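You operate a simulated robot arm through the tools that you are given. There is no shell and no other tool. Be economical: measure what you need, move in short steps, check, and stop when the job is done.

The job below is to be done with a simulated two-armed robot. You get a single attempt, and the scene is never put back.

Task
Hold the tall blue bottle on the top of the bottling bench steady with one hand and open the stopper of the tall blue bottle with the other.

The check looks at the end state, three seconds after you hand in, the way a careful person would. Anything else that was tipped, shoved, dropped, spilled or broken makes it a failure. Lids that push on must go on centred and level and be pressed home; caps that screw on are set level and turned clockwise until they are tight.

Robot
Two 7-joint arms with two-finger parallel grippers on one trunk, on a base that drives. Base frame: it is fixed to the floor where the robot stands at the start and does not move with it; the origin is under the middle of the robot, x ahead of it, y to its left, z up; the surface under the hand at the start is at about z = 0.88. Lengths are in m, angles in rad, forces in N, time in s.
The left shoulder is at the start at [0.05, 0.168, 1.207], the right one opposite. With the tool pointing down near the work surface each hand reaches from about 0.2 to 0.66 m from the robot's upright axis, wherever it stands, measured 20 degrees to its own side. Places, roughly: stopper of the tall blue bottle [0.5, 0.1, 1.1]. Payload 1.57 kg a hand.
The TCP of each hand is the grasp point between the finger pads, 0.03 m short of the fingertips. In the tool frame z runs along the fingers and y along their closing line. The gripper opens to 0.08 m. The fingers are 0.017 m wide and 0.012 m thick; the gripper's body (0.04 by 0.082 m) begins 0.08 m behind the TCP.
Orientation is that of the tool frame in the base frame, as a unit quaternion [w, x, y, z]. With the fingers straight down and closing along the base's y, the tool's x points along the base's -x, its y along +y and its z along -z.

Tools
- The arms move only by the tool move_arm. It takes "left_plan", "right_plan" or both (then of equal length, played together; a hand with none holds still); each is text: rows parted by semicolons, each of 7 numbers parted by spaces: the closure in counts, from 0 (fully open) to 255 (shut), then the shift along the base's x, y, z in m, then the turn, a rotation vector about the base's x, y, z in rad. In form: grip x y z rx ry rz; .... A call has 1 to 10 rows; each row is the pose to reach, as a shift and turn from the pose commanded when the call began. Each row takes 0.2 s and may step no farther than 0.05 m and 0.15 rad from the row before; otherwise, or with a gripper value out of range, the whole call is refused. A pose out of reach is approached as far as the arm can. The call stops where the force on the tool passes 40 N (or 10 N more than at its start, if that is more) or the arm is blocked; 0.2 s more then pass. The fingers move at their own pace (about 0.045 m/s each) and stop on an object; they squeeze with about 34 N. The grip force told is the motor's: it shows also when the fingers shut on nothing. Time passes only in rows, and 0.2 s behind the last, so rows that repeat a pose let the fingers close. The reply holds the time, the measured pose of the TCP, the force on the tool along the base axes, the opening and the grip force, in the units named above and with some noise, with the torque about the TCP (base axes, N m) and any sound that the robot's microphone picked up.
- Cameras (640 x 400 px; columns grow to the right, rows downward): "scene" is now at [0.124, 0.019, 1.4139]; the picture's right is [0.23, -0.97, 0.00], its down [-0.59, -0.14, -0.80] and it looks along [0.77, 0.18, -0.61] (base axes); focal length 266 px, centre (320, 200). "left" rides on the left gripper at [0.072, 0.007, -0.122] in its tool frame; the picture's right is [-0.09, 1.00, 0.00], its down [-0.84, -0.08, -0.54] and it looks along [-0.54, -0.05, 0.84] (tool axes); focal length 238 px, centre (320, 200). "right" rides on the right gripper at [0.072, -0.007, -0.122] in its tool frame; the picture's right is [0.09, 1.00, 0.00], its down [-0.84, 0.08, -0.54] and it looks along [-0.54, 0.05, 0.84] (tool axes); focal length 238 px, centre (320, 200). There is no depth. A picture from a camera that has moved, and an enlarged one, comes with that camera's place and axes in the base frame and with its lens.
- get_image(camera): a new picture of that camera. No time passes.
- slide_trunk(by): slides the trunk up (or, below 0, down) by that many m; the arms and the scene camera ride with it, the base frame stays. It gives what a move gives, with no picture.
- roll_base(legs): drives the robot by 1 to 6 legs, each [ahead, left, turn to the left] in m, m and rad, along the robot's own axes; the way and the turn of a leg run together, so that a leg with both is an arc; at most 1.5 m and 3.142 rad a leg. The arms and the cameras ride along, it lands a little off, and it stops where it bumps. It gives what a move gives.
- turn_head(pan, tilt): turns the head with the scene camera to pan (to the left, within 1.396 rad either way) and tilt (down, from -0.506 to 1.204), counted from straight ahead of the robot. It gives what a move gives.
- zoom(camera, box): a new picture of the part [left, top, right, bottom] of that camera's present view, enlarged. No time passes.
- sign_off(): hands the job in; it is judged then, once.

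Go step by step. Nothing tells you exact positions but the pictures and the camera data: compare them with the known pose of the tool, close in by small moves and look again before you grip or let go. The budget is 120 turns and 88 pictures, counting those below and the enlarged ones. Unless the task says otherwise, let go and move clear before handing in, and close with one line.

The tools are called as a command line: name --argument value ..., lists and objects as JSON in quotes. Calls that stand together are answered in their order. move_arm: Moves the arms, as the interface text tells. Its arguments: {"type":"object","properties":{"left_plan":{"type":"string"},"right_plan":{"type":"string"}},"required":[]} The other tools are called the same way: slide_trunk (by) slides the trunk up or down; roll_base (legs) drives the base; turn_head (pan, tilt) turns the head that bears the scene camera; get_image (camera) takes a picture; zoom (camera, box) takes an enlarged picture of a part of a camera's view; sign_off () hands the job in.

At the start:

```text
t: 0.0
left_eef_pos: [0.3015, 0.1705, 1.2266]
left_tcp_rot: [0.0, -0.001, 1.0, -0.002]
left_force: [-0.2, 0.0, 0.9]
left_moment: [0.0, 0.01, 0.01]
left_width: 0.08
left_grasp_force: 0.0
right_eef_pos: [0.401, -0.0877, 1.2347]
right_tcp_rot: [0.001, 0.0, 1.0, 0.0]
right_force: [1.0, 0.8, -0.6]
right_moment: [-0.01, -0.02, 0.0]
right_width: 0.0799
right_grasp_force: 0.1
trunk travel left (down, up): [-0.375, 0.068]
robot x, y, heading: [-0.0017, 0.0015, 0.001]
head pan, tilt: [0.23, 0.651]
```

scene: 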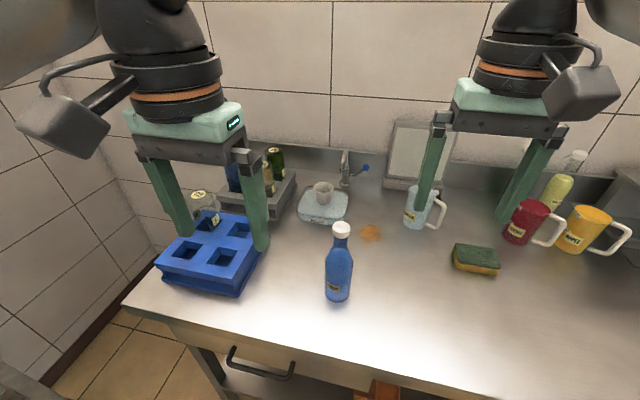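
right: 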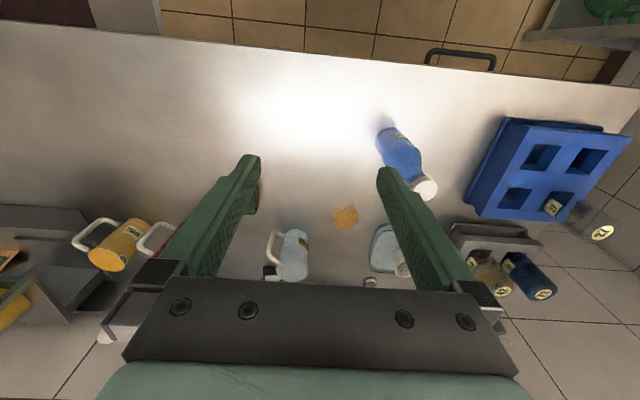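
left: 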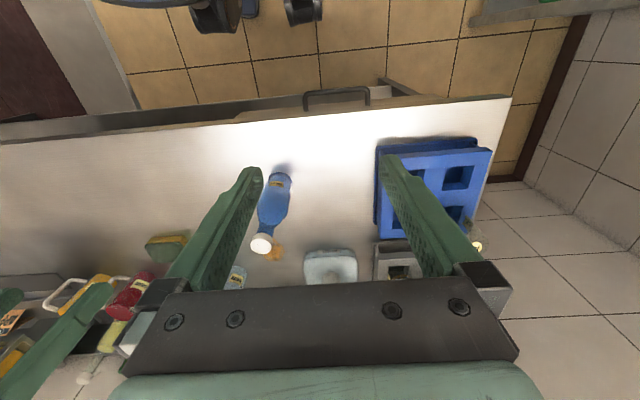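

I see the tall blue bottle with a white stopper near the middle of the bench. I'll enlarge it to see what kind of stopper it has and locate it.

zoom --camera "scene" --box '[290, 205, 390, 310]'

zoom --camera "right" --box '[350, 110, 460, 220]'

zoom --camera "left" --box '[220, 160, 320, 270]'

```text
3.81 times, centred on (340, 258) of scene
camera zoom: at [0.124, 0.019, 1.4139], right [0.23, -0.97, 0.0], down [-0.59, -0.14, -0.8], along [0.77, 0.18, -0.61], focal length 1012 px, centre (244, -19)
```

zoom: 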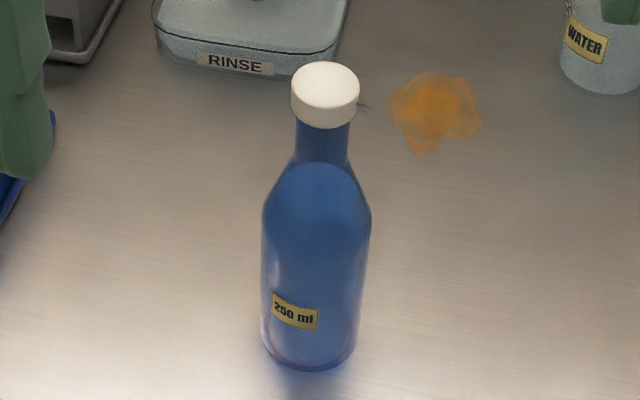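

```text
3.64 times, centred on (405, 165) of right
camera zoom: at [0.3296, -0.0938, 1.3559], right [-0.09, 1.0, 0.0], down [0.84, 0.08, 0.54], along [0.54, 0.05, -0.84], focal length 867 px, centre (11, 327)
```

zoom: 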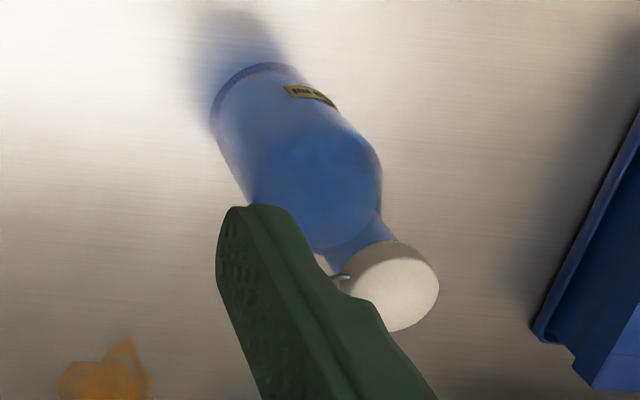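

```text
3.64 times, centred on (270, 215) of left
camera zoom: at [0.232, 0.178, 1.3491], right [0.09, 1.0, 0.0], down [0.84, -0.08, 0.54], along [0.54, -0.05, -0.84], focal length 867 px, centre (502, 146)
```

zoom: 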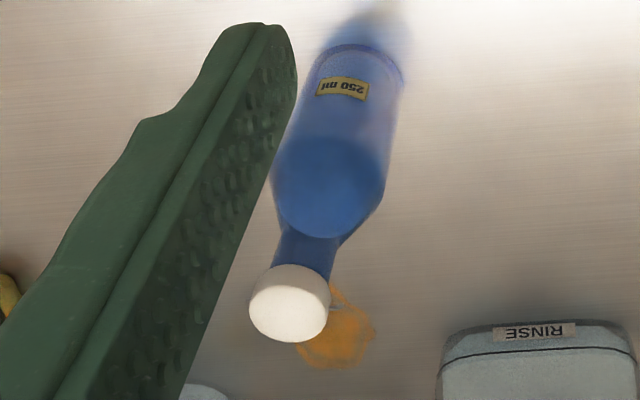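

The bottle stands around (0.468, 0.063), with its top at about z 1.09. Something small sticks out from the side of the cap, so I'll zoom in further on that.

zoom --camera "scene" --box '[325, 215, 357, 245]'

zoom --camera "left" --box '[240, 220, 284, 260]'

zoom --camera "right" --box '[395, 165, 445, 205]'

```text
13.33 times, centred on (341, 230) of scene
camera zoom: at [0.124, 0.019, 1.4139], right [0.23, -0.97, 0.0], down [-0.59, -0.14, -0.8], along [0.77, 0.18, -0.61], focal length 3542 px, centre (40, -200)
```

zoom: 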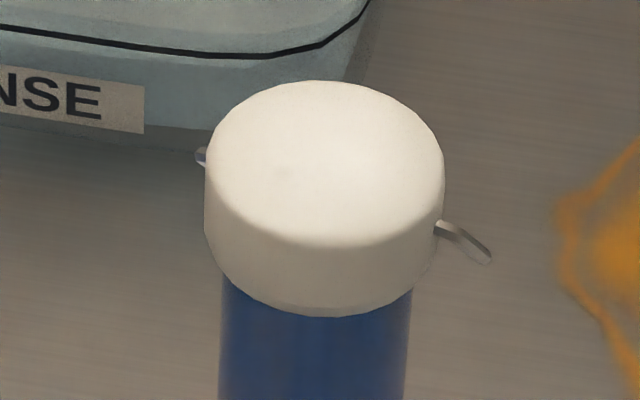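

```text
10.00 times, centred on (262, 240) of left
camera zoom: at [0.232, 0.178, 1.3491], right [0.09, 1.0, 0.0], down [0.84, -0.08, 0.54], along [0.54, -0.05, -0.84], focal length 2384 px, centre (900, -200)
```

zoom: 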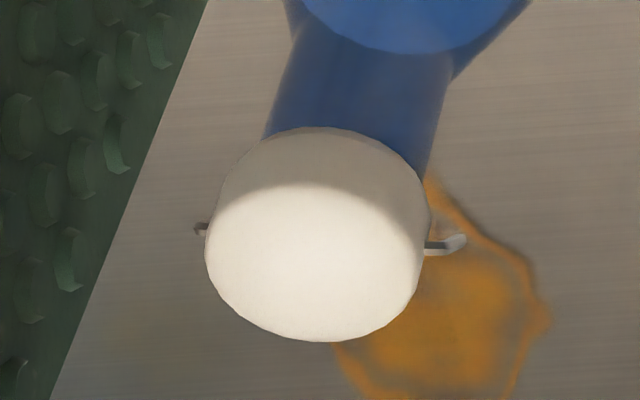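

```text
10.00 times, centred on (420, 185) of right
camera zoom: at [0.3296, -0.0938, 1.3559], right [-0.09, 1.0, 0.0], down [0.84, 0.08, 0.54], along [0.54, 0.05, -0.84], focal length 2384 px, centre (-680, 350)
```

zoom: 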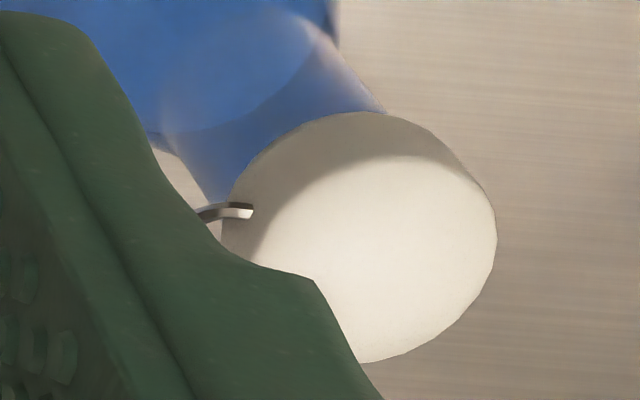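

The cap has small metal tabs on both sides, along ±y. I'll yaw the right hand so its camera views the cap from the −y side.

move_arm --right_plan "0 0 -0.01 0 0 0 0.15; 0 0.01 -0.02 0 0 0 0.3; 0 0.02 -0.03 0 0 0 0.45; 0 0.03 -0.04 0 0 0 0.6; 0 0.04 -0.05 0 0 0 0.75; 0 0.05 -0.05 0 0 0 0.9; 0 0.06 -0.05 0 0 0 1.05; 0 0.07 -0.05 0 0 0 1.2; 0 0.07 -0.05 0 0 0 1.35; 0 0.07 -0.05 0 0 0 1.5"

get_image --camera "right"

```text
t: 2.2
left_eef_pos: [0.3021, 0.1721, 1.2276]
left_tcp_rot: [0.0, 0.0, 1.0, -0.001]
left_force: [-0.7, 0.5, -0.1]
left_moment: [-0.02, 0.0, 0.01]
left_width: 0.0799
left_grasp_force: 0.1
right_eef_pos: [0.3243, -0.0752, 1.1937]
right_tcp_rot: [0.001, -0.68, 0.733, 0.001]
right_force: [-0.1, -0.4, -0.1]
right_moment: [-0.01, -0.02, 0.02]
right_width: 0.08
right_grasp_force: 0.0
right hand out of reach, approached as far as the arm can: row 6, 7, 8, 9, 10
trunk travel left (down, up): [-0.375, 0.068]
robot x, y, heading: [-0.0011, -0.0015, -0.004]
head pan, tilt: [0.23, 0.651]
```

```text
78 pictures are left
camera right: at [0.3256, -0.1481, 1.315], right [-1.0, -0.01, 0.0], down [-0.01, 0.84, 0.54], along [-0.01, 0.54, -0.84], focal length 238 px, centre (320, 200)
```

right: 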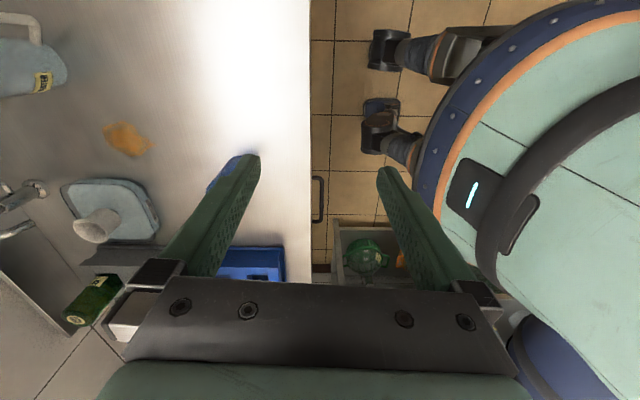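

The right hand stopped at its reach limit. I'll raise the trunk for more reach, then bring the hand to the −y side of the bottle at a lower height.

slide_trunk --by 0.065

move_arm --right_plan "0 0.03 -0.03 -0.02 0 0 0; 0 0.07 -0.06 -0.04 0 0 0; 0 0.11 -0.06 -0.06 0 0 0; 0 0.14 -0.06 -0.07 0 0 0; 0 0.14 -0.06 -0.07 0 0 0"

get_image --camera "right"

```text
t: 3.2
left_eef_pos: [0.3036, 0.172, 1.2937]
left_tcp_rot: [0.0, 0.0, 1.0, -0.001]
left_force: [0.0, -0.4, 0.6]
left_moment: [-0.02, 0.01, 0.04]
left_width: 0.0798
left_grasp_force: 0.1
right_eef_pos: [0.3252, -0.0758, 1.2584]
right_tcp_rot: [0.0, -0.679, 0.735, 0.0]
right_force: [0.9, 0.2, -0.1]
right_moment: [0.03, -0.02, 0.0]
right_width: 0.0797
right_grasp_force: 0.0
trunk travel left (down, up): [-0.44, 0.003]
robot x, y, heading: [0.0021, 0.0016, 0.004]
head pan, tilt: [0.23, 0.651]
```

```text
refused: row 2 steps farther than a row can; nothing moved
```

```text
77 pictures are left
camera right: at [0.3262, -0.1482, 1.3798], right [-1.0, -0.01, 0.0], down [-0.01, 0.84, 0.54], along [-0.01, 0.54, -0.84], focal length 238 px, centre (320, 200)
```

right: 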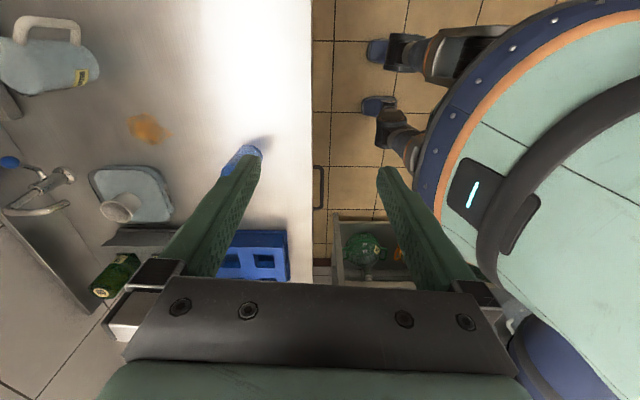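

The second row was too long a step, so I'll repeat the move with shorter ones.

move_arm --right_plan "0 0.0 -0.03 -0.03 0 0 0; 0 0.03 -0.06 -0.05 0 0 0; 0 0.06 -0.07 -0.08 0 0 0; 0 0.09 -0.07 -0.1 0 0 0; 0 0.12 -0.07 -0.12 0 0 0; 0 0.14 -0.07 -0.12 0 0 0; 0 0.14 -0.07 -0.12 0 0 0"

get_image --camera "right"

```text
t: 4.8
left_eef_pos: [0.3034, 0.1713, 1.2931]
left_tcp_rot: [-0.001, 0.001, 1.0, -0.001]
left_force: [0.1, -0.5, 0.3]
left_moment: [-0.03, -0.03, 0.0]
left_width: 0.0801
left_grasp_force: 0.1
right_eef_pos: [0.3242, -0.0997, 1.1683]
right_tcp_rot: [0.0, -0.678, 0.735, 0.0]
right_force: [0.6, 0.0, -0.8]
right_moment: [0.0, 0.0, -0.01]
right_width: 0.0802
right_grasp_force: 0.0
right hand out of reach, approached as far as the arm can: row 1, 2, 3, 4, 5, 6, 7
trunk travel left (down, up): [-0.44, 0.003]
robot x, y, heading: [-0.0023, -0.0016, -0.001]
head pan, tilt: [0.23, 0.651]
```

```text
76 pictures are left
camera right: at [0.325, -0.1721, 1.2898], right [-1.0, -0.01, 0.0], down [-0.01, 0.84, 0.54], along [0.0, 0.54, -0.84], focal length 238 px, centre (320, 200)
```

right: 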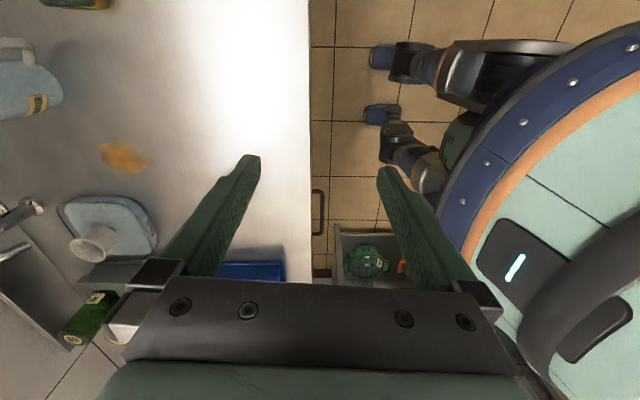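

The yawed wrist seems to be what limits the reach. I'll undo part of the yaw while moving ahead.

move_arm --right_plan "0 0 -0.02 0 0 0 -0.15; 0 0.01 -0.03 0 0 0 -0.3; 0 0.03 -0.04 0 0 0 -0.45; 0 0.05 -0.05 0 0 0 -0.6; 0 0.07 -0.05 0 0 0 -0.75; 0 0.09 -0.05 0 0 0 -0.75; 0 0.11 -0.05 0 0 0 -0.75"

get_image --camera "right"

get_image --camera "scene"

```text
t: 6.4
left_eef_pos: [0.3036, 0.171, 1.2928]
left_tcp_rot: [0.0, 0.0, 1.0, -0.002]
left_force: [0.4, -0.3, 0.3]
left_moment: [-0.01, 0.02, 0.0]
left_width: 0.08
left_grasp_force: 0.0
right_eef_pos: [0.4331, -0.1484, 1.1644]
right_tcp_rot: [0.001, -0.361, 0.933, -0.001]
right_force: [-0.7, 0.5, -0.2]
right_moment: [0.03, 0.02, -0.04]
right_width: 0.0801
right_grasp_force: 0.0
trunk travel left (down, up): [-0.44, 0.003]
robot x, y, heading: [0.0012, 0.0, 0.001]
head pan, tilt: [0.23, 0.651]
```

```text
75 pictures are left
camera right: at [0.3846, -0.202, 1.2868], right [-0.74, 0.67, 0.0], down [0.56, 0.62, 0.54], along [0.37, 0.4, -0.84], focal length 238 px, centre (320, 200)
```

right: 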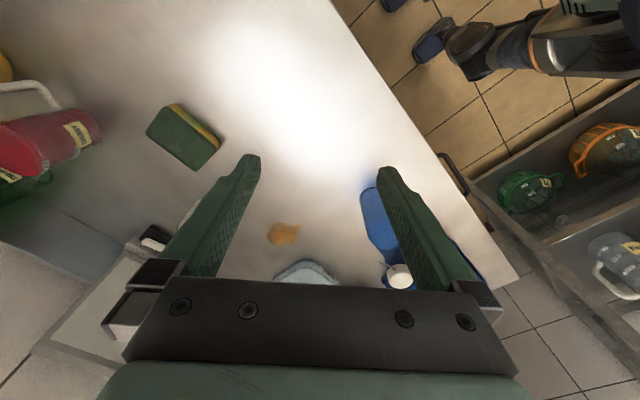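

```text
74 pictures are left
camera scene: at [0.1242, 0.0191, 1.4789], right [0.23, -0.97, 0.0], down [-0.59, -0.14, -0.8], along [0.77, 0.18, -0.61], focal length 266 px, centre (320, 200)
```

scene: 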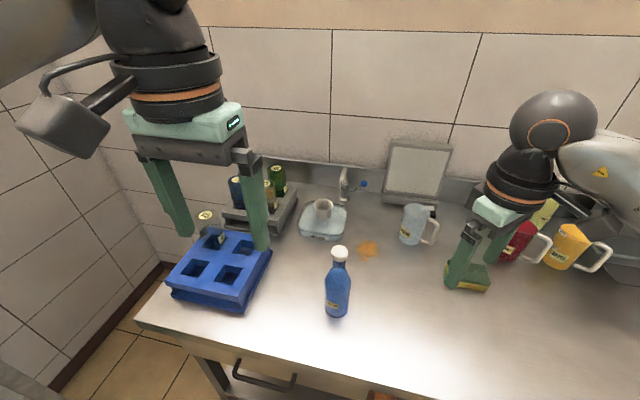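

zoom --camera "right" --box '[375, 255, 425, 295]'

```text
10.00 times, centred on (400, 275) of right
camera zoom: at [0.3846, -0.202, 1.2868], right [-0.74, 0.67, 0.0], down [0.56, 0.62, 0.54], along [0.37, 0.4, -0.84], focal length 2384 px, centre (-480, -550)
```

zoom: 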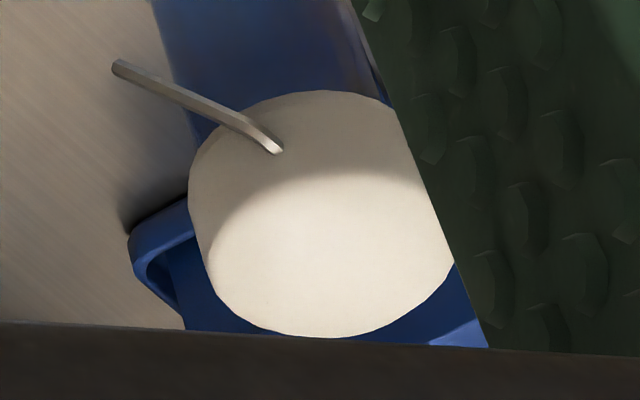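

A metal wire runs from the cap's sides down and towards +x, so this looks like a swing-top bail with its lever on the far side. I'll move the right hand further out to see behind the neck.

move_arm --right_plan "0 0.03 0 0.0 0 0 0.1; 0 0.06 0 0.0 0 0 0.2; 0 0.09 0 0.0 0 0 0.3; 0 0.12 0 0.0 0 0 0.4; 0 0.14 0 0.0 0 0 0.5; 0 0.15 0 0.0 0 0 0.6; 0 0.15 0 0.0 0 0 0.6"

get_image --camera "right"

```text
t: 8.0
left_eef_pos: [0.3056, 0.1702, 1.293]
left_tcp_rot: [-0.002, 0.001, 1.0, -0.002]
left_force: [1.3, 0.2, 0.4]
left_moment: [-0.02, 0.03, 0.0]
left_width: 0.0803
left_grasp_force: 0.1
right_eef_pos: [0.4217, -0.1337, 1.1478]
right_tcp_rot: [0.026, -0.533, 0.845, -0.043]
right_force: [0.6, 0.0, -0.2]
right_moment: [0.01, 0.09, -0.02]
right_width: 0.0798
right_grasp_force: 0.0
right hand out of reach, approached as far as the arm can: row 2, 3, 4, 5, 6, 7
trunk travel left (down, up): [-0.44, 0.003]
robot x, y, heading: [0.0004, 0.0006, -0.004]
head pan, tilt: [0.23, 0.651]
```

```text
72 pictures are left
camera right: at [0.3864, -0.196, 1.2692], right [-0.93, 0.35, -0.1], down [0.25, 0.81, 0.53], along [0.26, 0.47, -0.84], focal length 238 px, centre (320, 200)
```

right: 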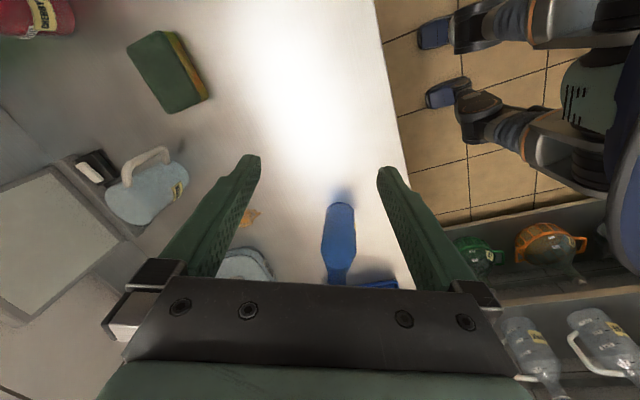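

The right hand can't reach far enough from here. There is room between the base and the bench, so I'll drive about 0.13 m ahead and try again.

roll_base --legs '[[0.13, 0, 0]]'

move_arm --right_plan "0 0.03 0 0.0 0 0 0; 0 0.06 0 0.0 0 0 0.1; 0 0.06 0 0.0 0 0 0.1"

get_image --camera "right"

```text
t: 9.3
left_eef_pos: [0.4146, 0.172, 1.2929]
left_tcp_rot: [0.0, -0.003, 1.0, -0.002]
left_force: [-0.7, 0.2, 0.1]
left_moment: [0.01, 0.0, -0.01]
left_width: 0.08
left_grasp_force: 0.1
right_eef_pos: [0.5323, -0.1309, 1.1485]
right_tcp_rot: [0.025, -0.533, 0.845, -0.044]
right_force: [-0.4, 0.4, 0.4]
right_moment: [-0.02, -0.05, 0.02]
right_width: 0.08
right_grasp_force: 0.0
trunk travel left (down, up): [-0.44, 0.003]
robot x, y, heading: [0.1141, 0.0003, 0.004]
head pan, tilt: [0.23, 0.651]
stopped in leg 1: the robot was blocked; the commanded pose is now the measured one
```

```text
t: 10.2
left_eef_pos: [0.416, 0.1724, 1.2923]
left_tcp_rot: [-0.001, -0.003, 1.0, -0.002]
left_force: [-0.8, -0.3, -0.1]
left_moment: [-0.02, -0.01, -0.01]
left_width: 0.0799
left_grasp_force: 0.0
right_eef_pos: [0.534, -0.1308, 1.1472]
right_tcp_rot: [0.025, -0.533, 0.844, -0.044]
right_force: [0.6, 0.8, -0.6]
right_moment: [-0.02, 0.07, 0.03]
right_width: 0.08
right_grasp_force: 0.2
right hand out of reach, approached as far as the arm can: row 1, 2, 3
trunk travel left (down, up): [-0.44, 0.003]
robot x, y, heading: [0.1105, 0.0023, 0.006]
head pan, tilt: [0.23, 0.651]
```

```text
71 pictures are left
camera right: at [0.4981, -0.1936, 1.2702], right [-0.93, 0.34, -0.1], down [0.24, 0.81, 0.53], along [0.26, 0.47, -0.84], focal length 238 px, centre (320, 200)
```

right: 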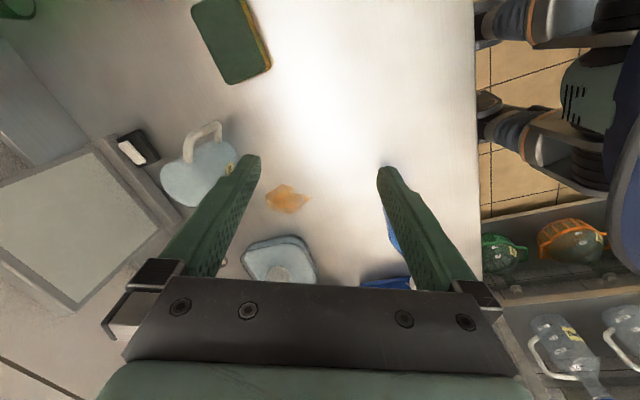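

The finger hides the cap in this view. I'll tilt the hand so its camera looks more level and shift it towards −y.

move_arm --right_plan "0 0 -0.01 0.0 -0.14 0.05 -0.015; 0 0 -0.02 0.0 -0.28 0.1 -0.03; 0 0 -0.03 0 -0.42 0.15 -0.045; 0 0 -0.04 0 -0.56 0.2 -0.06; 0 0 -0.04 0 -0.7 0.25 -0.06; 0 0 -0.04 0 -0.7 0.25 -0.06"

get_image --camera "right"

```text
t: 11.6
left_eef_pos: [0.4146, 0.1739, 1.2928]
left_tcp_rot: [-0.001, -0.002, 1.0, -0.002]
left_force: [-0.5, 0.2, -0.1]
left_moment: [-0.01, -0.01, 0.0]
left_width: 0.0801
left_grasp_force: 0.1
right_eef_pos: [0.5106, -0.1674, 1.1409]
right_tcp_rot: [-0.262, -0.485, 0.791, -0.266]
right_force: [0.4, 0.4, 0.1]
right_moment: [0.02, -0.03, 0.0]
right_width: 0.0799
right_grasp_force: 0.0
right hand out of reach, approached as far as the arm can: row 3, 4, 5, 6
trunk travel left (down, up): [-0.44, 0.003]
robot x, y, heading: [0.1157, 0.0012, 0.003]
head pan, tilt: [0.23, 0.651]
```

```text
70 pictures are left
camera right: at [0.5079, -0.1331, 1.2777], right [-0.94, 0.33, -0.1], down [0.34, 0.92, -0.18], along [0.04, -0.21, -0.98], focal length 238 px, centre (320, 200)
```

right: 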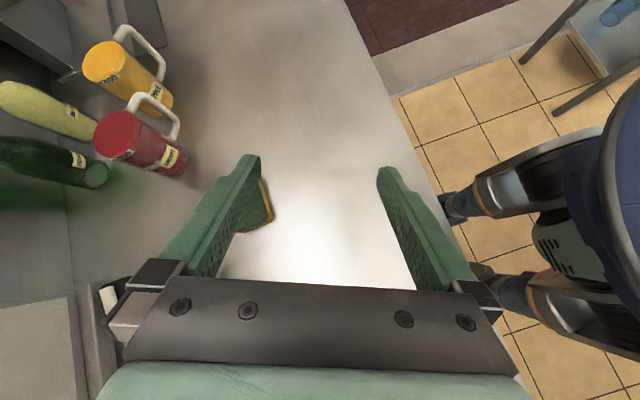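

I tilted the wrong way, since the hand camera's picture is upside down relative to the world. I'll reverse the tilt.

move_arm --right_plan "0 0 0 0.0 0.14 -0.05 0.015; 0 0 0 0.0 0.28 -0.1 0.03; 0 0 0 0 0.42 -0.15 0.045; 0 0 0 0 0.56 -0.2 0.06; 0 0 0 0 0.7 -0.25 0.06;0 0 0 0 0.84 -0.3 0.06;0 0 0 0 0.98 -0.35 0.06;0 0 0 0 1.1 -0.4 0.06;0 0 0 0 1.23 -0.45 0.06;0 0 0 0 1.23 -0.45 0.06"

get_image --camera "right"

```text
t: 13.8
left_eef_pos: [0.4166, 0.1744, 1.291]
left_tcp_rot: [0.0, -0.003, 1.0, -0.003]
left_force: [0.2, 0.4, -0.2]
left_moment: [-0.03, 0.01, 0.04]
left_width: 0.08
left_grasp_force: 0.1
right_eef_pos: [0.4805, -0.1552, 1.1302]
right_tcp_rot: [0.206, -0.511, 0.83, 0.079]
right_force: [0.1, 0.8, -0.3]
right_moment: [-0.05, 0.02, -0.01]
right_width: 0.0797
right_grasp_force: 0.1
right hand out of reach, approached as far as the arm can: row 5, 6, 7, 8, 9, 10
trunk travel left (down, up): [-0.44, 0.003]
robot x, y, heading: [0.1119, 0.0003, 0.001]
head pan, tilt: [0.23, 0.651]
```

```text
69 pictures are left
camera right: at [0.4273, -0.2596, 1.2097], right [-0.91, 0.39, -0.12], down [0.12, 0.53, 0.84], along [0.39, 0.75, -0.54], focal length 238 px, centre (320, 200)
```

right: 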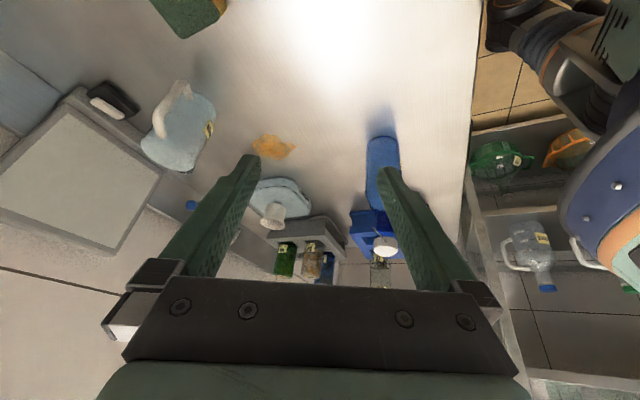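

Now the bottle shows from the −y side, between the fingers. I'll enlarge the cap.

zoom --camera "right" --box '[355, 195, 425, 265]'

```text
5.71 times, centred on (390, 230) of right
camera zoom: at [0.4273, -0.2596, 1.2097], right [-0.91, 0.39, -0.12], down [0.12, 0.53, 0.84], along [0.39, 0.75, -0.54], focal length 1362 px, centre (-80, 29)
```

zoom: 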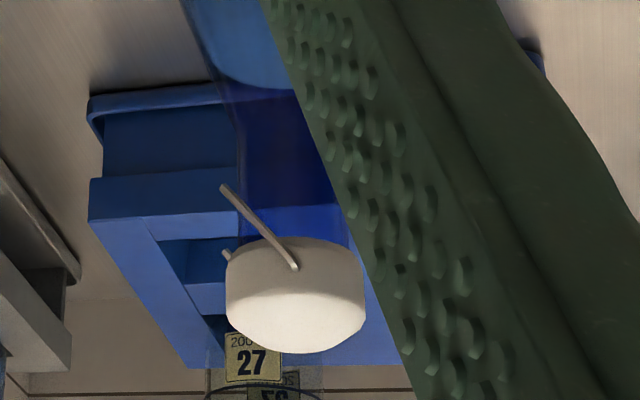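

zoom --camera "right" --box '[372, 212, 404, 242]'

zoom --camera "left" --box '[190, 60, 330, 160]'

```text
13.33 times, centred on (388, 227) of right
camera zoom: at [0.4273, -0.2596, 1.2097], right [-0.91, 0.39, -0.12], down [0.12, 0.53, 0.84], along [0.39, 0.75, -0.54], focal length 3178 px, centre (-587, -160)
```

zoom: 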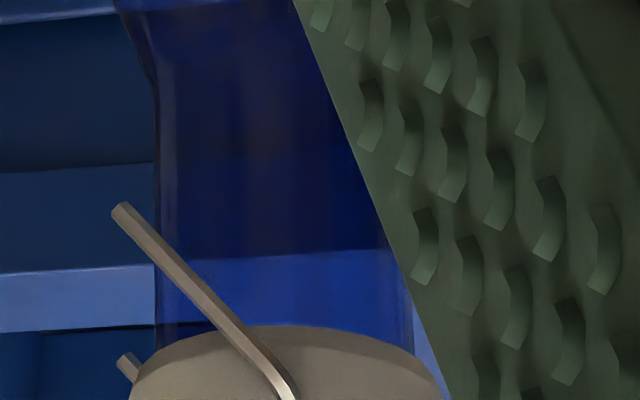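

```text
4.00 times, centred on (260, 110) of left
camera zoom: at [0.3467, 0.1813, 1.4129], right [0.09, 1.0, -0.01], down [0.84, -0.07, 0.54], along [0.54, -0.05, -0.84], focal length 953 px, centre (560, 560)
```

zoom: 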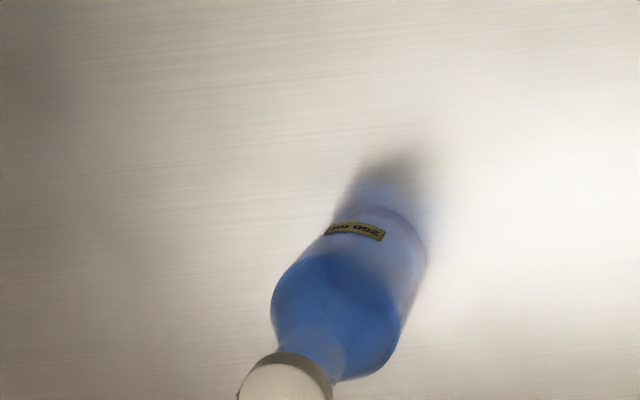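

The two wires are a free fork pivoted at the cap's ±y sides, leaning to +x and down, and nothing else shows behind the neck. Gripping the cap along x, between the wires, looks best, so I'll level the right hand and test yawing it the other way.

move_arm --right_plan "0 -0.02 0 0.02 -0.13 0.06 -0.016; 0 -0.04 0 0.04 -0.26 0.11 -0.032; 0 -0.06 0 0.06 -0.40 0.17 -0.05; 0 -0.06 0 0.06 -0.40 0.17 -0.05"

move_arm --right_plan "0 0 0 0 0 0 -0.15; 0 0 0 0 0 0 -0.3; 0 0 0 0 0 0 -0.45; 0 0 0 0 0 0 -0.6; 0 0 0 0 0 0 -0.75; 0 0 0 0 0 0 -0.9; 0 0 0 0 0 0 -1.05; 0 0 0 0 0 0 -1.2; 0 0 0 0 0 0 -1.35; 0 0 0 0 0 0 -1.5"

```text
refused: row 3 steps farther than a row can; nothing moved
```

```text
t: 15.9
left_eef_pos: [0.4143, 0.1738, 1.292]
left_tcp_rot: [-0.001, -0.002, 1.0, -0.002]
left_force: [0.1, 0.1, 0.0]
left_moment: [-0.04, -0.01, 0.01]
left_width: 0.0799
left_grasp_force: 0.0
right_eef_pos: [0.4797, -0.1557, 1.1321]
right_tcp_rot: [0.205, 0.193, 0.956, -0.084]
right_force: [-0.6, 0.4, 0.7]
right_moment: [0.0, 0.0, 0.01]
right_width: 0.08
right_grasp_force: 0.0
trunk travel left (down, up): [-0.44, 0.003]
robot x, y, heading: [0.1127, 0.0008, 0.008]
head pan, tilt: [0.23, 0.651]
```

move_arm --right_plan "0 -0.01 0 0.02 0.062 0.093 0; 0 -0.02 0 0.04 0.124 0.186 0; 0 -0.03 0 0.06 0.186 0.278 0; 0 -0.04 0 0.06 0.248 0.371 0"

move_arm --right_plan "0 0 0 0 0 0 -0.15; 0 0 0 0 0 0 -0.3; 0 0 0 0 0 0 -0.45; 0 0 0 0 0 0 -0.6; 0 0 0 0 0 0 -0.75; 0 0 0 0 0 0 -0.9; 0 0 0 0 0 0 -1.05; 0 0 0 0 0 0 -1.17"

get_image --camera "scene"

```text
t: 16.9
left_eef_pos: [0.415, 0.1727, 1.2931]
left_tcp_rot: [-0.001, -0.003, 1.0, -0.002]
left_force: [-0.2, 0.1, -0.6]
left_moment: [0.01, 0.0, 0.01]
left_width: 0.0801
left_grasp_force: 0.1
right_eef_pos: [0.4372, -0.1561, 1.1928]
right_tcp_rot: [-0.001, 0.197, 0.98, 0.004]
right_force: [-0.2, 0.0, -0.1]
right_moment: [-0.04, 0.01, 0.01]
right_width: 0.0801
right_grasp_force: 0.1
trunk travel left (down, up): [-0.44, 0.003]
robot x, y, heading: [0.112, -0.0012, 0.004]
head pan, tilt: [0.23, 0.651]
```

```text
t: 18.8
left_eef_pos: [0.4148, 0.173, 1.292]
left_tcp_rot: [-0.001, -0.003, 1.0, -0.003]
left_force: [0.9, 0.7, 0.6]
left_moment: [0.02, -0.01, 0.02]
left_width: 0.0802
left_grasp_force: 0.2
right_eef_pos: [0.44, -0.1568, 1.1911]
right_tcp_rot: [0.0, 0.706, 0.708, 0.002]
right_force: [0.6, 0.1, 0.2]
right_moment: [0.03, 0.0, 0.01]
right_width: 0.08
right_grasp_force: 0.0
trunk travel left (down, up): [-0.44, 0.003]
robot x, y, heading: [0.1123, 0.0023, 0.008]
head pan, tilt: [0.23, 0.651]
```

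```text
65 pictures are left
camera scene: at [0.2366, 0.0197, 1.4789], right [0.23, -0.97, 0.0], down [-0.59, -0.14, -0.8], along [0.77, 0.19, -0.61], focal length 266 px, centre (320, 200)
```

scene: 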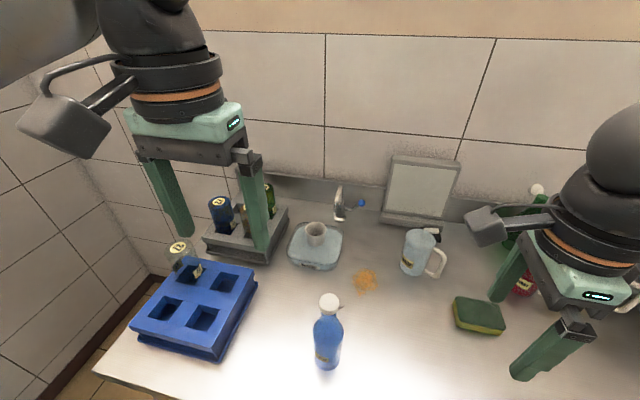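

Yaw −90° works for the right hand. I'll move the left hand out of the way and carry the right hand high beyond the bottle, yawed further, to see the far side.

move_arm --left_plan "0 -0.02 0.03 0 0 0 0; 0 -0.04 0.06 0 0 0 0; 0 -0.06 0.09 0 0 0 0; 0 -0.08 0.12 0 0 0 0; 0 -0.1 0.15 0 0 0 0;0 -0.1 0.15 0 0 0 0" --right_plan "0 0.02 0.04 0.01 0 0 -0.14; 0 0.04 0.08 0.02 0 0 -0.28; 0 0.06 0.12 0.03 0 0 -0.42; 0 0.08 0.16 0.03 0 0 -0.56; 0 0.1 0.2 0.03 0 0 -0.7;0 0.12 0.24 0.02 0 0 -0.84"

get_image --camera "right"

get_image --camera "scene"

```text
t: 20.1
left_eef_pos: [0.3298, 0.3062, 1.2826]
left_tcp_rot: [-0.001, -0.002, 1.0, -0.002]
left_force: [-0.5, 0.3, 0.9]
left_moment: [-0.01, 0.03, -0.02]
left_width: 0.08
left_grasp_force: 0.0
left hand out of reach, approached as far as the arm can: row 5, 6
right_eef_pos: [0.5605, 0.0842, 1.2117]
right_tcp_rot: [0.003, 0.933, 0.359, 0.001]
right_force: [-0.6, 0.7, 0.7]
right_moment: [-0.02, 0.03, -0.02]
right_width: 0.0799
right_grasp_force: 0.2
trunk travel left (down, up): [-0.44, 0.003]
robot x, y, heading: [0.1128, 0.0, 0.002]
head pan, tilt: [0.23, 0.651]
```

```text
64 pictures are left
camera right: at [0.6099, 0.1375, 1.3329], right [0.74, -0.68, 0.01], down [-0.57, -0.62, 0.54], along [-0.36, -0.4, -0.84], focal length 238 px, centre (320, 200)
```

right: 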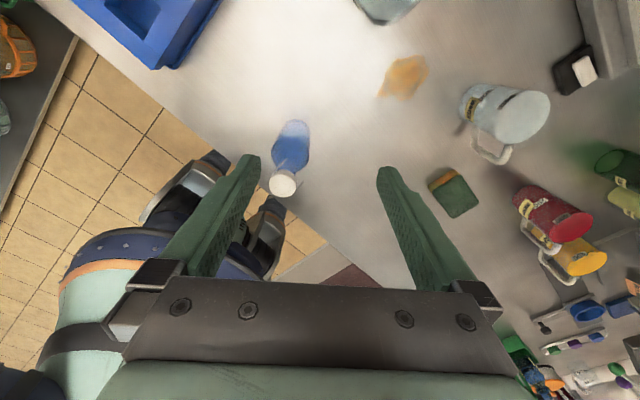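

```text
63 pictures are left
camera scene: at [0.2371, 0.021, 1.4788], right [0.23, -0.97, 0.0], down [-0.59, -0.14, -0.8], along [0.77, 0.18, -0.61], focal length 266 px, centre (320, 200)
```

scene: 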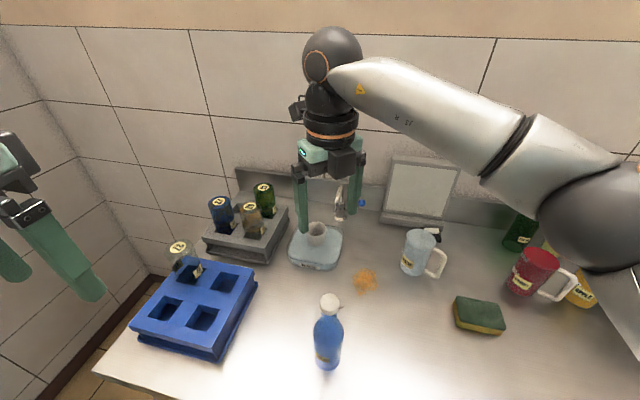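

Excellent. Now the far side of the cap shows in the right camera, so I'll enlarge it.

zoom --camera "right" --box '[258, 160, 308, 205]'

zoom --camera "right" --box '[250, 110, 330, 205]'

```text
8.89 times, centred on (283, 182) of right
camera zoom: at [0.6099, 0.1375, 1.3329], right [0.74, -0.68, 0.01], down [-0.57, -0.62, 0.54], along [-0.36, -0.4, -0.84], focal length 2119 px, centre (649, 356)
```

zoom: 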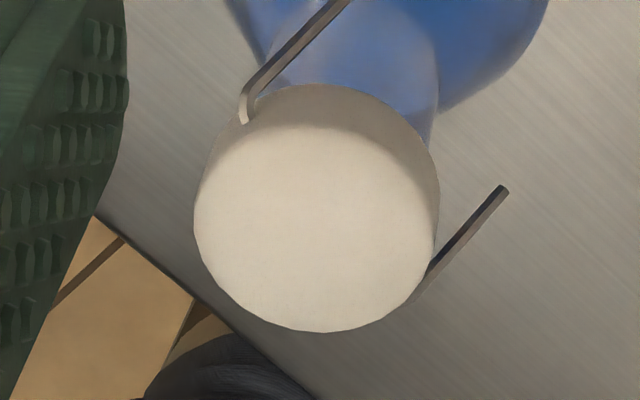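

```text
4.21 times, centred on (290, 158) of right
camera zoom: at [0.6099, 0.1375, 1.3329], right [0.74, -0.68, 0.01], down [-0.57, -0.62, 0.54], along [-0.36, -0.4, -0.84], focal length 1004 px, centre (446, 379)
```

zoom: 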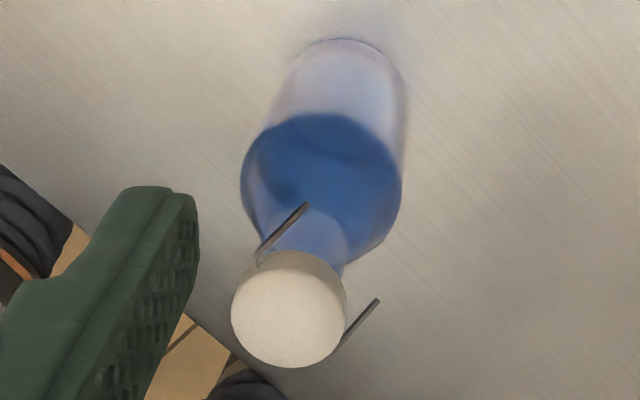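

The bail is just two loose wires on the cap, and the views agree on a cap centre near (0.478, 0.064) with its top at about z 1.078. I'll bring the right hand back with its fingers closing along x, ease the base off the bench, and start setting the left hand to grasp the body.

move_arm --right_plan "0 -0.01 -0.03 0.01 0 0 0.14; 0 -0.02 -0.07 0.01 0 0 0.28; 0 -0.03 -0.11 0.01 0 0 0.42; 0 -0.05 -0.15 0.01 0 0 0.56; 0 -0.07 -0.19 0.01 0 0 0.7; 0 -0.08 -0.2 0.0 0 0 0.84"

roll_base --legs '[[-0.03, 0, 0]]'

move_arm --left_plan "0 0 -0.02 -0.02 0 -0.14 0; 0 0 -0.04 -0.04 0 -0.28 0; 0 0 -0.06 -0.06 0 -0.42 0; 0 0 -0.08 -0.08 0 -0.56 0; 0 0 -0.1 -0.1 0 -0.7 0; 0 0 -0.11 -0.12 0 -0.8 0"

get_image --camera "scene"

get_image --camera "left"

```text
t: 21.6
left_eef_pos: [0.3289, 0.3056, 1.2846]
left_tcp_rot: [-0.002, -0.003, 1.0, -0.002]
left_force: [-0.2, 0.1, -0.3]
left_moment: [0.0, -0.01, -0.01]
left_width: 0.0801
left_grasp_force: 0.0
right_eef_pos: [0.4795, -0.1165, 1.2129]
right_tcp_rot: [0.001, 0.704, 0.711, 0.001]
right_force: [-0.1, -0.3, -0.6]
right_moment: [-0.01, -0.02, -0.01]
right_width: 0.0799
right_grasp_force: 0.0
trunk travel left (down, up): [-0.44, 0.003]
robot x, y, heading: [0.1127, -0.0021, 0.012]
head pan, tilt: [0.23, 0.651]
```

```text
t: 22.4
left_eef_pos: [0.2986, 0.3044, 1.2844]
left_tcp_rot: [-0.001, -0.002, 1.0, -0.002]
left_force: [-0.4, 0.4, 0.2]
left_moment: [0.01, -0.03, -0.01]
left_width: 0.0799
left_grasp_force: 0.1
right_eef_pos: [0.4498, -0.1185, 1.2137]
right_tcp_rot: [0.0, 0.706, 0.708, 0.003]
right_force: [0.0, 0.6, 0.3]
right_moment: [0.01, -0.05, -0.02]
right_width: 0.0802
right_grasp_force: 0.0
trunk travel left (down, up): [-0.44, 0.003]
robot x, y, heading: [0.0828, 0.0032, 0.003]
head pan, tilt: [0.23, 0.651]
```

```text
t: 23.8
left_eef_pos: [0.3747, 0.0996, 1.2762]
left_tcp_rot: [0.389, 0.0, 0.921, -0.002]
left_force: [0.8, -1.1, -0.3]
left_moment: [0.06, 0.0, 0.04]
left_width: 0.0801
left_grasp_force: 0.0
left hand out of reach, approached as far as the arm can: row 2, 3, 4, 5, 6
right_eef_pos: [0.4521, -0.12, 1.2115]
right_tcp_rot: [0.0, 0.706, 0.708, 0.002]
right_force: [0.2, 0.4, -0.7]
right_moment: [0.06, -0.02, 0.0]
right_width: 0.0802
right_grasp_force: 0.1
trunk travel left (down, up): [-0.44, 0.003]
robot x, y, heading: [0.0828, -0.0017, 0.002]
head pan, tilt: [0.23, 0.651]
```

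```text
60 pictures are left
camera scene: at [0.2076, 0.0161, 1.4788], right [0.23, -0.97, 0.0], down [-0.59, -0.14, -0.8], along [0.77, 0.19, -0.61], focal length 266 px, centre (320, 200)
```

scene: 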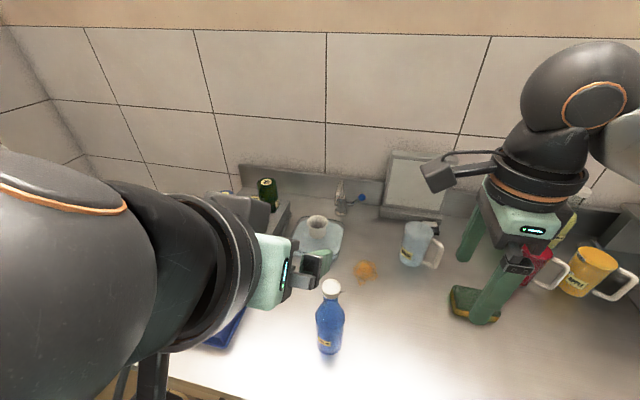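

```text
59 pictures are left
camera left: at [0.2381, 0.1073, 1.3091], right [0.06, 1.0, 0.06], down [0.2, -0.07, 0.98], along [0.98, -0.05, -0.2], focal length 238 px, centre (320, 200)
```

left: 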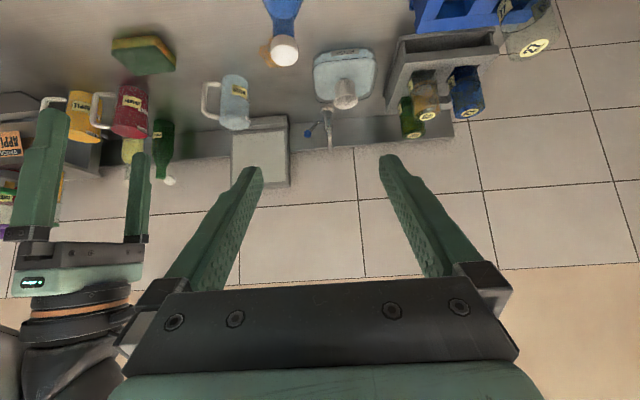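

The left hand is tilted about 45° and ready. I'll lower it to a point in front of the bottle, short of it.

move_arm --left_plan "0 0 -0.01 -0.04 0 0 0; 0 0 -0.02 -0.08 0 0 0; 0 0 -0.03 -0.12 0 0 0; 0 0 -0.035 -0.16 0 0 0; 0 0 -0.035 -0.2 0 0 0; 0 0 -0.035 -0.23 0 0 0; 0 0 -0.035 -0.23 0 0 0"

get_image --camera "left"

get_image --camera "scene"

```text
t: 24.9
left_eef_pos: [0.3952, 0.0412, 1.0954]
left_tcp_rot: [0.395, -0.015, 0.919, -0.009]
left_force: [-2.9, 18.2, 56.8]
left_moment: [-0.68, 8.92, -3.0]
left_width: 0.0801
left_grasp_force: 0.1
left hand out of reach, approached as far as the arm can: row 1, 2, 3, 4, 5
right_eef_pos: [0.4502, -0.117, 1.213]
right_tcp_rot: [0.001, 0.706, 0.708, 0.003]
right_force: [-0.1, 0.2, 0.6]
right_moment: [0.01, -0.02, -0.02]
right_width: 0.0798
right_grasp_force: 0.0
trunk travel left (down, up): [-0.44, 0.003]
robot x, y, heading: [0.0815, -0.0003, 0.009]
head pan, tilt: [0.23, 0.651]
stopped in row 5 (left hand): the force on the tool passed its limit at 284 N (the readings are from after the stop); the commanded pose is now the measured one
```

```text
58 pictures are left
camera left: at [0.2586, 0.0458, 1.1266], right [0.04, 1.0, 0.04], down [0.18, -0.05, 0.98], along [0.98, -0.03, -0.19], focal length 238 px, centre (320, 200)
```

left: 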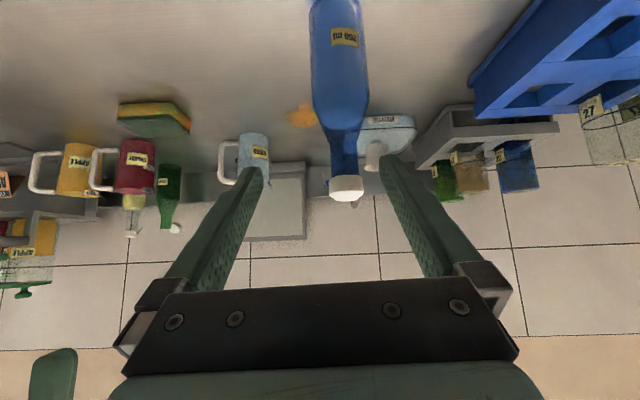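

```text
57 pictures are left
camera scene: at [0.2065, 0.0197, 1.479], right [0.23, -0.97, 0.0], down [-0.59, -0.14, -0.8], along [0.77, 0.18, -0.61], focal length 266 px, centre (320, 200)
```

scene: 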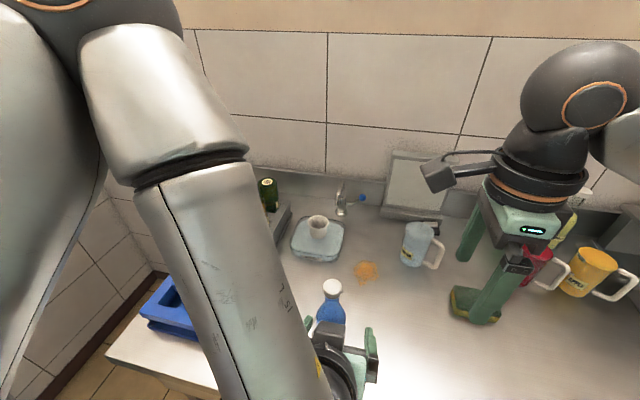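

The left wrist hit something behind it, most likely the robot's own body, so it is too cramped at this distance. I'll relieve the contact and back the base off to give the arm room.

move_arm --left_plan "0 0 0.01 0.03 0 0 0; 0 0 0.02 0.05 0 0 0"

roll_base --legs '[[-0.13, 0, 0]]'

get_image --camera "scene"

```text
t: 25.6
left_eef_pos: [0.4022, 0.0496, 1.1449]
left_tcp_rot: [0.394, -0.015, 0.919, -0.006]
left_force: [-0.1, 0.8, 0.2]
left_moment: [0.0, -0.01, -0.01]
left_width: 0.0799
left_grasp_force: 0.0
left hand out of reach, approached as far as the arm can: row 1, 2
right_eef_pos: [0.4509, -0.1169, 1.2118]
right_tcp_rot: [0.001, 0.706, 0.708, 0.002]
right_force: [0.4, 0.0, 0.3]
right_moment: [0.01, 0.01, 0.0]
right_width: 0.08
right_grasp_force: 0.0
trunk travel left (down, up): [-0.44, 0.003]
robot x, y, heading: [0.0829, 0.0018, 0.008]
head pan, tilt: [0.23, 0.651]
```

```text
t: 26.8
left_eef_pos: [0.2735, 0.0482, 1.1444]
left_tcp_rot: [0.394, -0.013, 0.919, -0.007]
left_force: [0.9, 0.0, 0.0]
left_moment: [0.02, -0.02, -0.03]
left_width: 0.0803
left_grasp_force: 0.2
right_eef_pos: [0.321, -0.1179, 1.2119]
right_tcp_rot: [0.002, 0.707, 0.708, 0.003]
right_force: [-0.1, -1.6, 0.8]
right_moment: [0.04, -0.02, -0.03]
right_width: 0.0798
right_grasp_force: 0.0
trunk travel left (down, up): [-0.44, 0.003]
robot x, y, heading: [-0.045, 0.0003, -0.001]
head pan, tilt: [0.23, 0.651]
```

```text
56 pictures are left
camera scene: at [0.0767, 0.0188, 1.479], right [0.23, -0.97, 0.0], down [-0.59, -0.14, -0.8], along [0.77, 0.18, -0.61], focal length 266 px, centre (320, 200)
```

scene: 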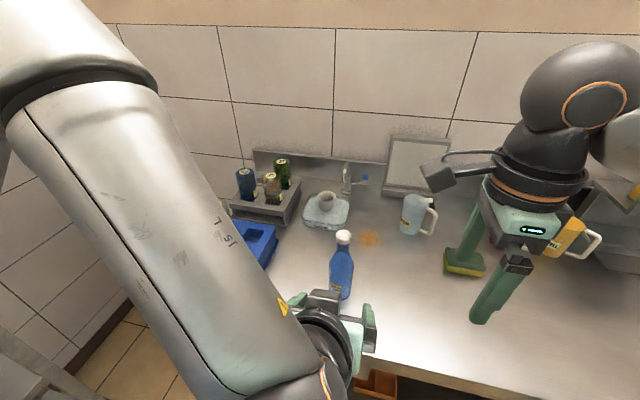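

The bottle still stands. Now I'll bring the left hand to its pre-grasp point and the right hand to stage beside the cap.

move_arm --left_plan "0 0.025 0.0 -0.03 0 0 0; 0 0.05 0.01 -0.06 0 0 0; 0 0.075 0.017 -0.09 0 0 0; 0 0.1 0.017 -0.115 0 0 0; 0 0.1 0.017 -0.115 0 0 0" --right_plan "0 0.03 0.0 0.0 0 0 0; 0 0.06 0.0 0 0 0 0; 0 0.1 0.02 0 0 0 0; 0 0.13 0.05 0 0 0 0; 0 0.157 0.068 -0.01 0 0 0"

get_image --camera "scene"

get_image --camera "left"

```text
t: 28.0
left_eef_pos: [0.3756, 0.0675, 1.0293]
left_tcp_rot: [0.394, -0.013, 0.919, -0.007]
left_force: [-0.4, 0.5, 1.2]
left_moment: [0.02, 0.01, -0.01]
left_width: 0.0798
left_grasp_force: 0.1
right_eef_pos: [0.4801, -0.0473, 1.2012]
right_tcp_rot: [0.002, 0.706, 0.708, 0.001]
right_force: [-0.6, -0.4, 1.0]
right_moment: [-0.02, 0.0, 0.01]
right_width: 0.0801
right_grasp_force: 0.0
trunk travel left (down, up): [-0.44, 0.003]
robot x, y, heading: [-0.0439, 0.002, 0.001]
head pan, tilt: [0.23, 0.651]
```

```text
55 pictures are left
camera scene: at [0.0781, 0.0192, 1.4788], right [0.23, -0.97, 0.0], down [-0.59, -0.14, -0.8], along [0.77, 0.18, -0.61], focal length 266 px, centre (320, 200)
```

scene: 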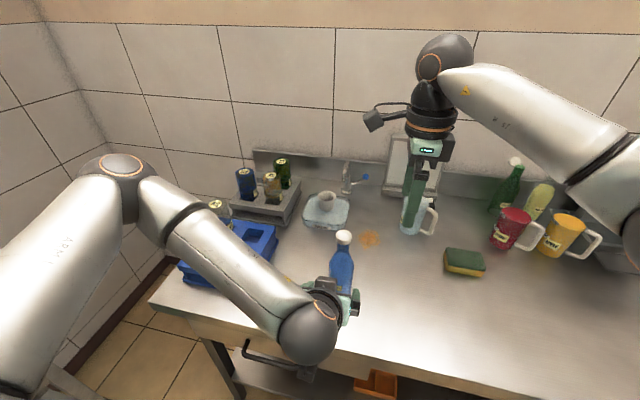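

```text
54 pictures are left
camera left: at [0.2382, 0.0719, 1.0609], right [0.04, 1.0, 0.04], down [0.19, -0.05, 0.98], along [0.98, -0.03, -0.19], focal length 238 px, centre (320, 200)
```

left: 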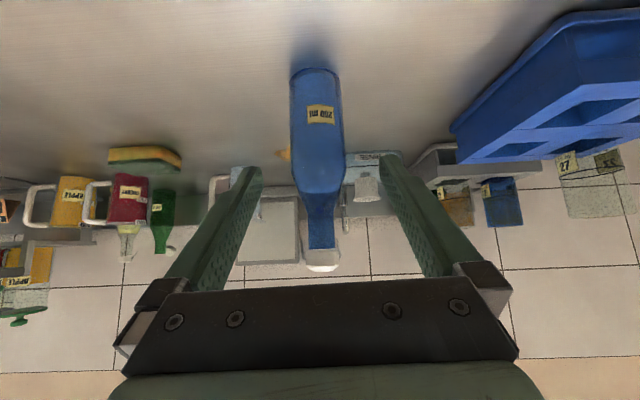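

The bottle is centred between the open left fingers. I'll advance along the tool direction so the fingers straddle the body.

move_arm --left_plan "0 0.025 -0.001 -0.021 0 0 0; 0 0.05 -0.002 -0.042 0 0 0; 0 0.075 -0.002 -0.063 0 0 0; 0 0.1 -0.002 -0.084 0 0 0; 0 0.1 -0.002 -0.084 0 0 0"

get_image --camera "left"

get_image --camera "scene"

```text
t: 29.2
left_eef_pos: [0.4732, 0.0667, 0.9452]
left_tcp_rot: [0.394, -0.014, 0.919, -0.006]
left_force: [-1.1, 0.0, 0.6]
left_moment: [-0.01, 0.01, -0.03]
left_width: 0.0799
left_grasp_force: 0.1
right_eef_pos: [0.4796, -0.0464, 1.2003]
right_tcp_rot: [0.0, 0.706, 0.708, 0.002]
right_force: [1.3, 0.3, -0.8]
right_moment: [0.0, -0.01, -0.02]
right_width: 0.0798
right_grasp_force: 0.1
trunk travel left (down, up): [-0.44, 0.003]
robot x, y, heading: [-0.0492, 0.0013, 0.003]
head pan, tilt: [0.23, 0.651]
```

```text
53 pictures are left
camera left: at [0.3375, 0.0706, 0.9769], right [0.04, 1.0, 0.04], down [0.19, -0.05, 0.98], along [0.98, -0.03, -0.19], focal length 238 px, centre (320, 200)
```

left: 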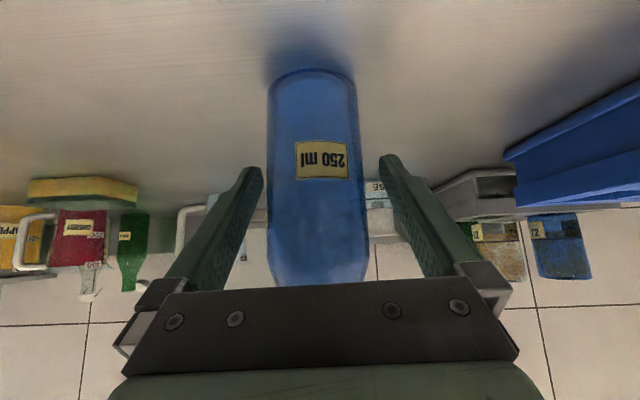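

```text
52 pictures are left
camera scene: at [0.0776, 0.0189, 1.4789], right [0.23, -0.97, 0.0], down [-0.59, -0.14, -0.8], along [0.77, 0.18, -0.61], focal length 266 px, centre (320, 200)
```

scene: 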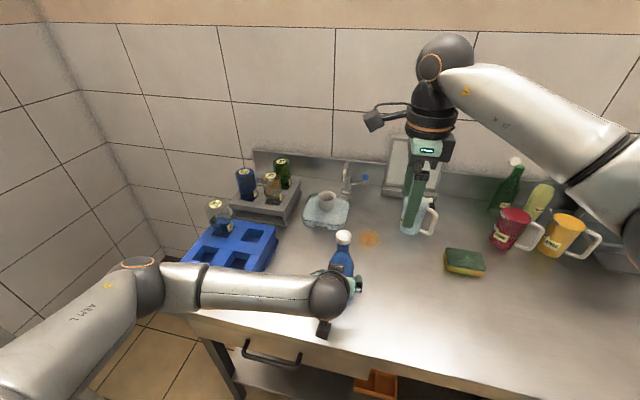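

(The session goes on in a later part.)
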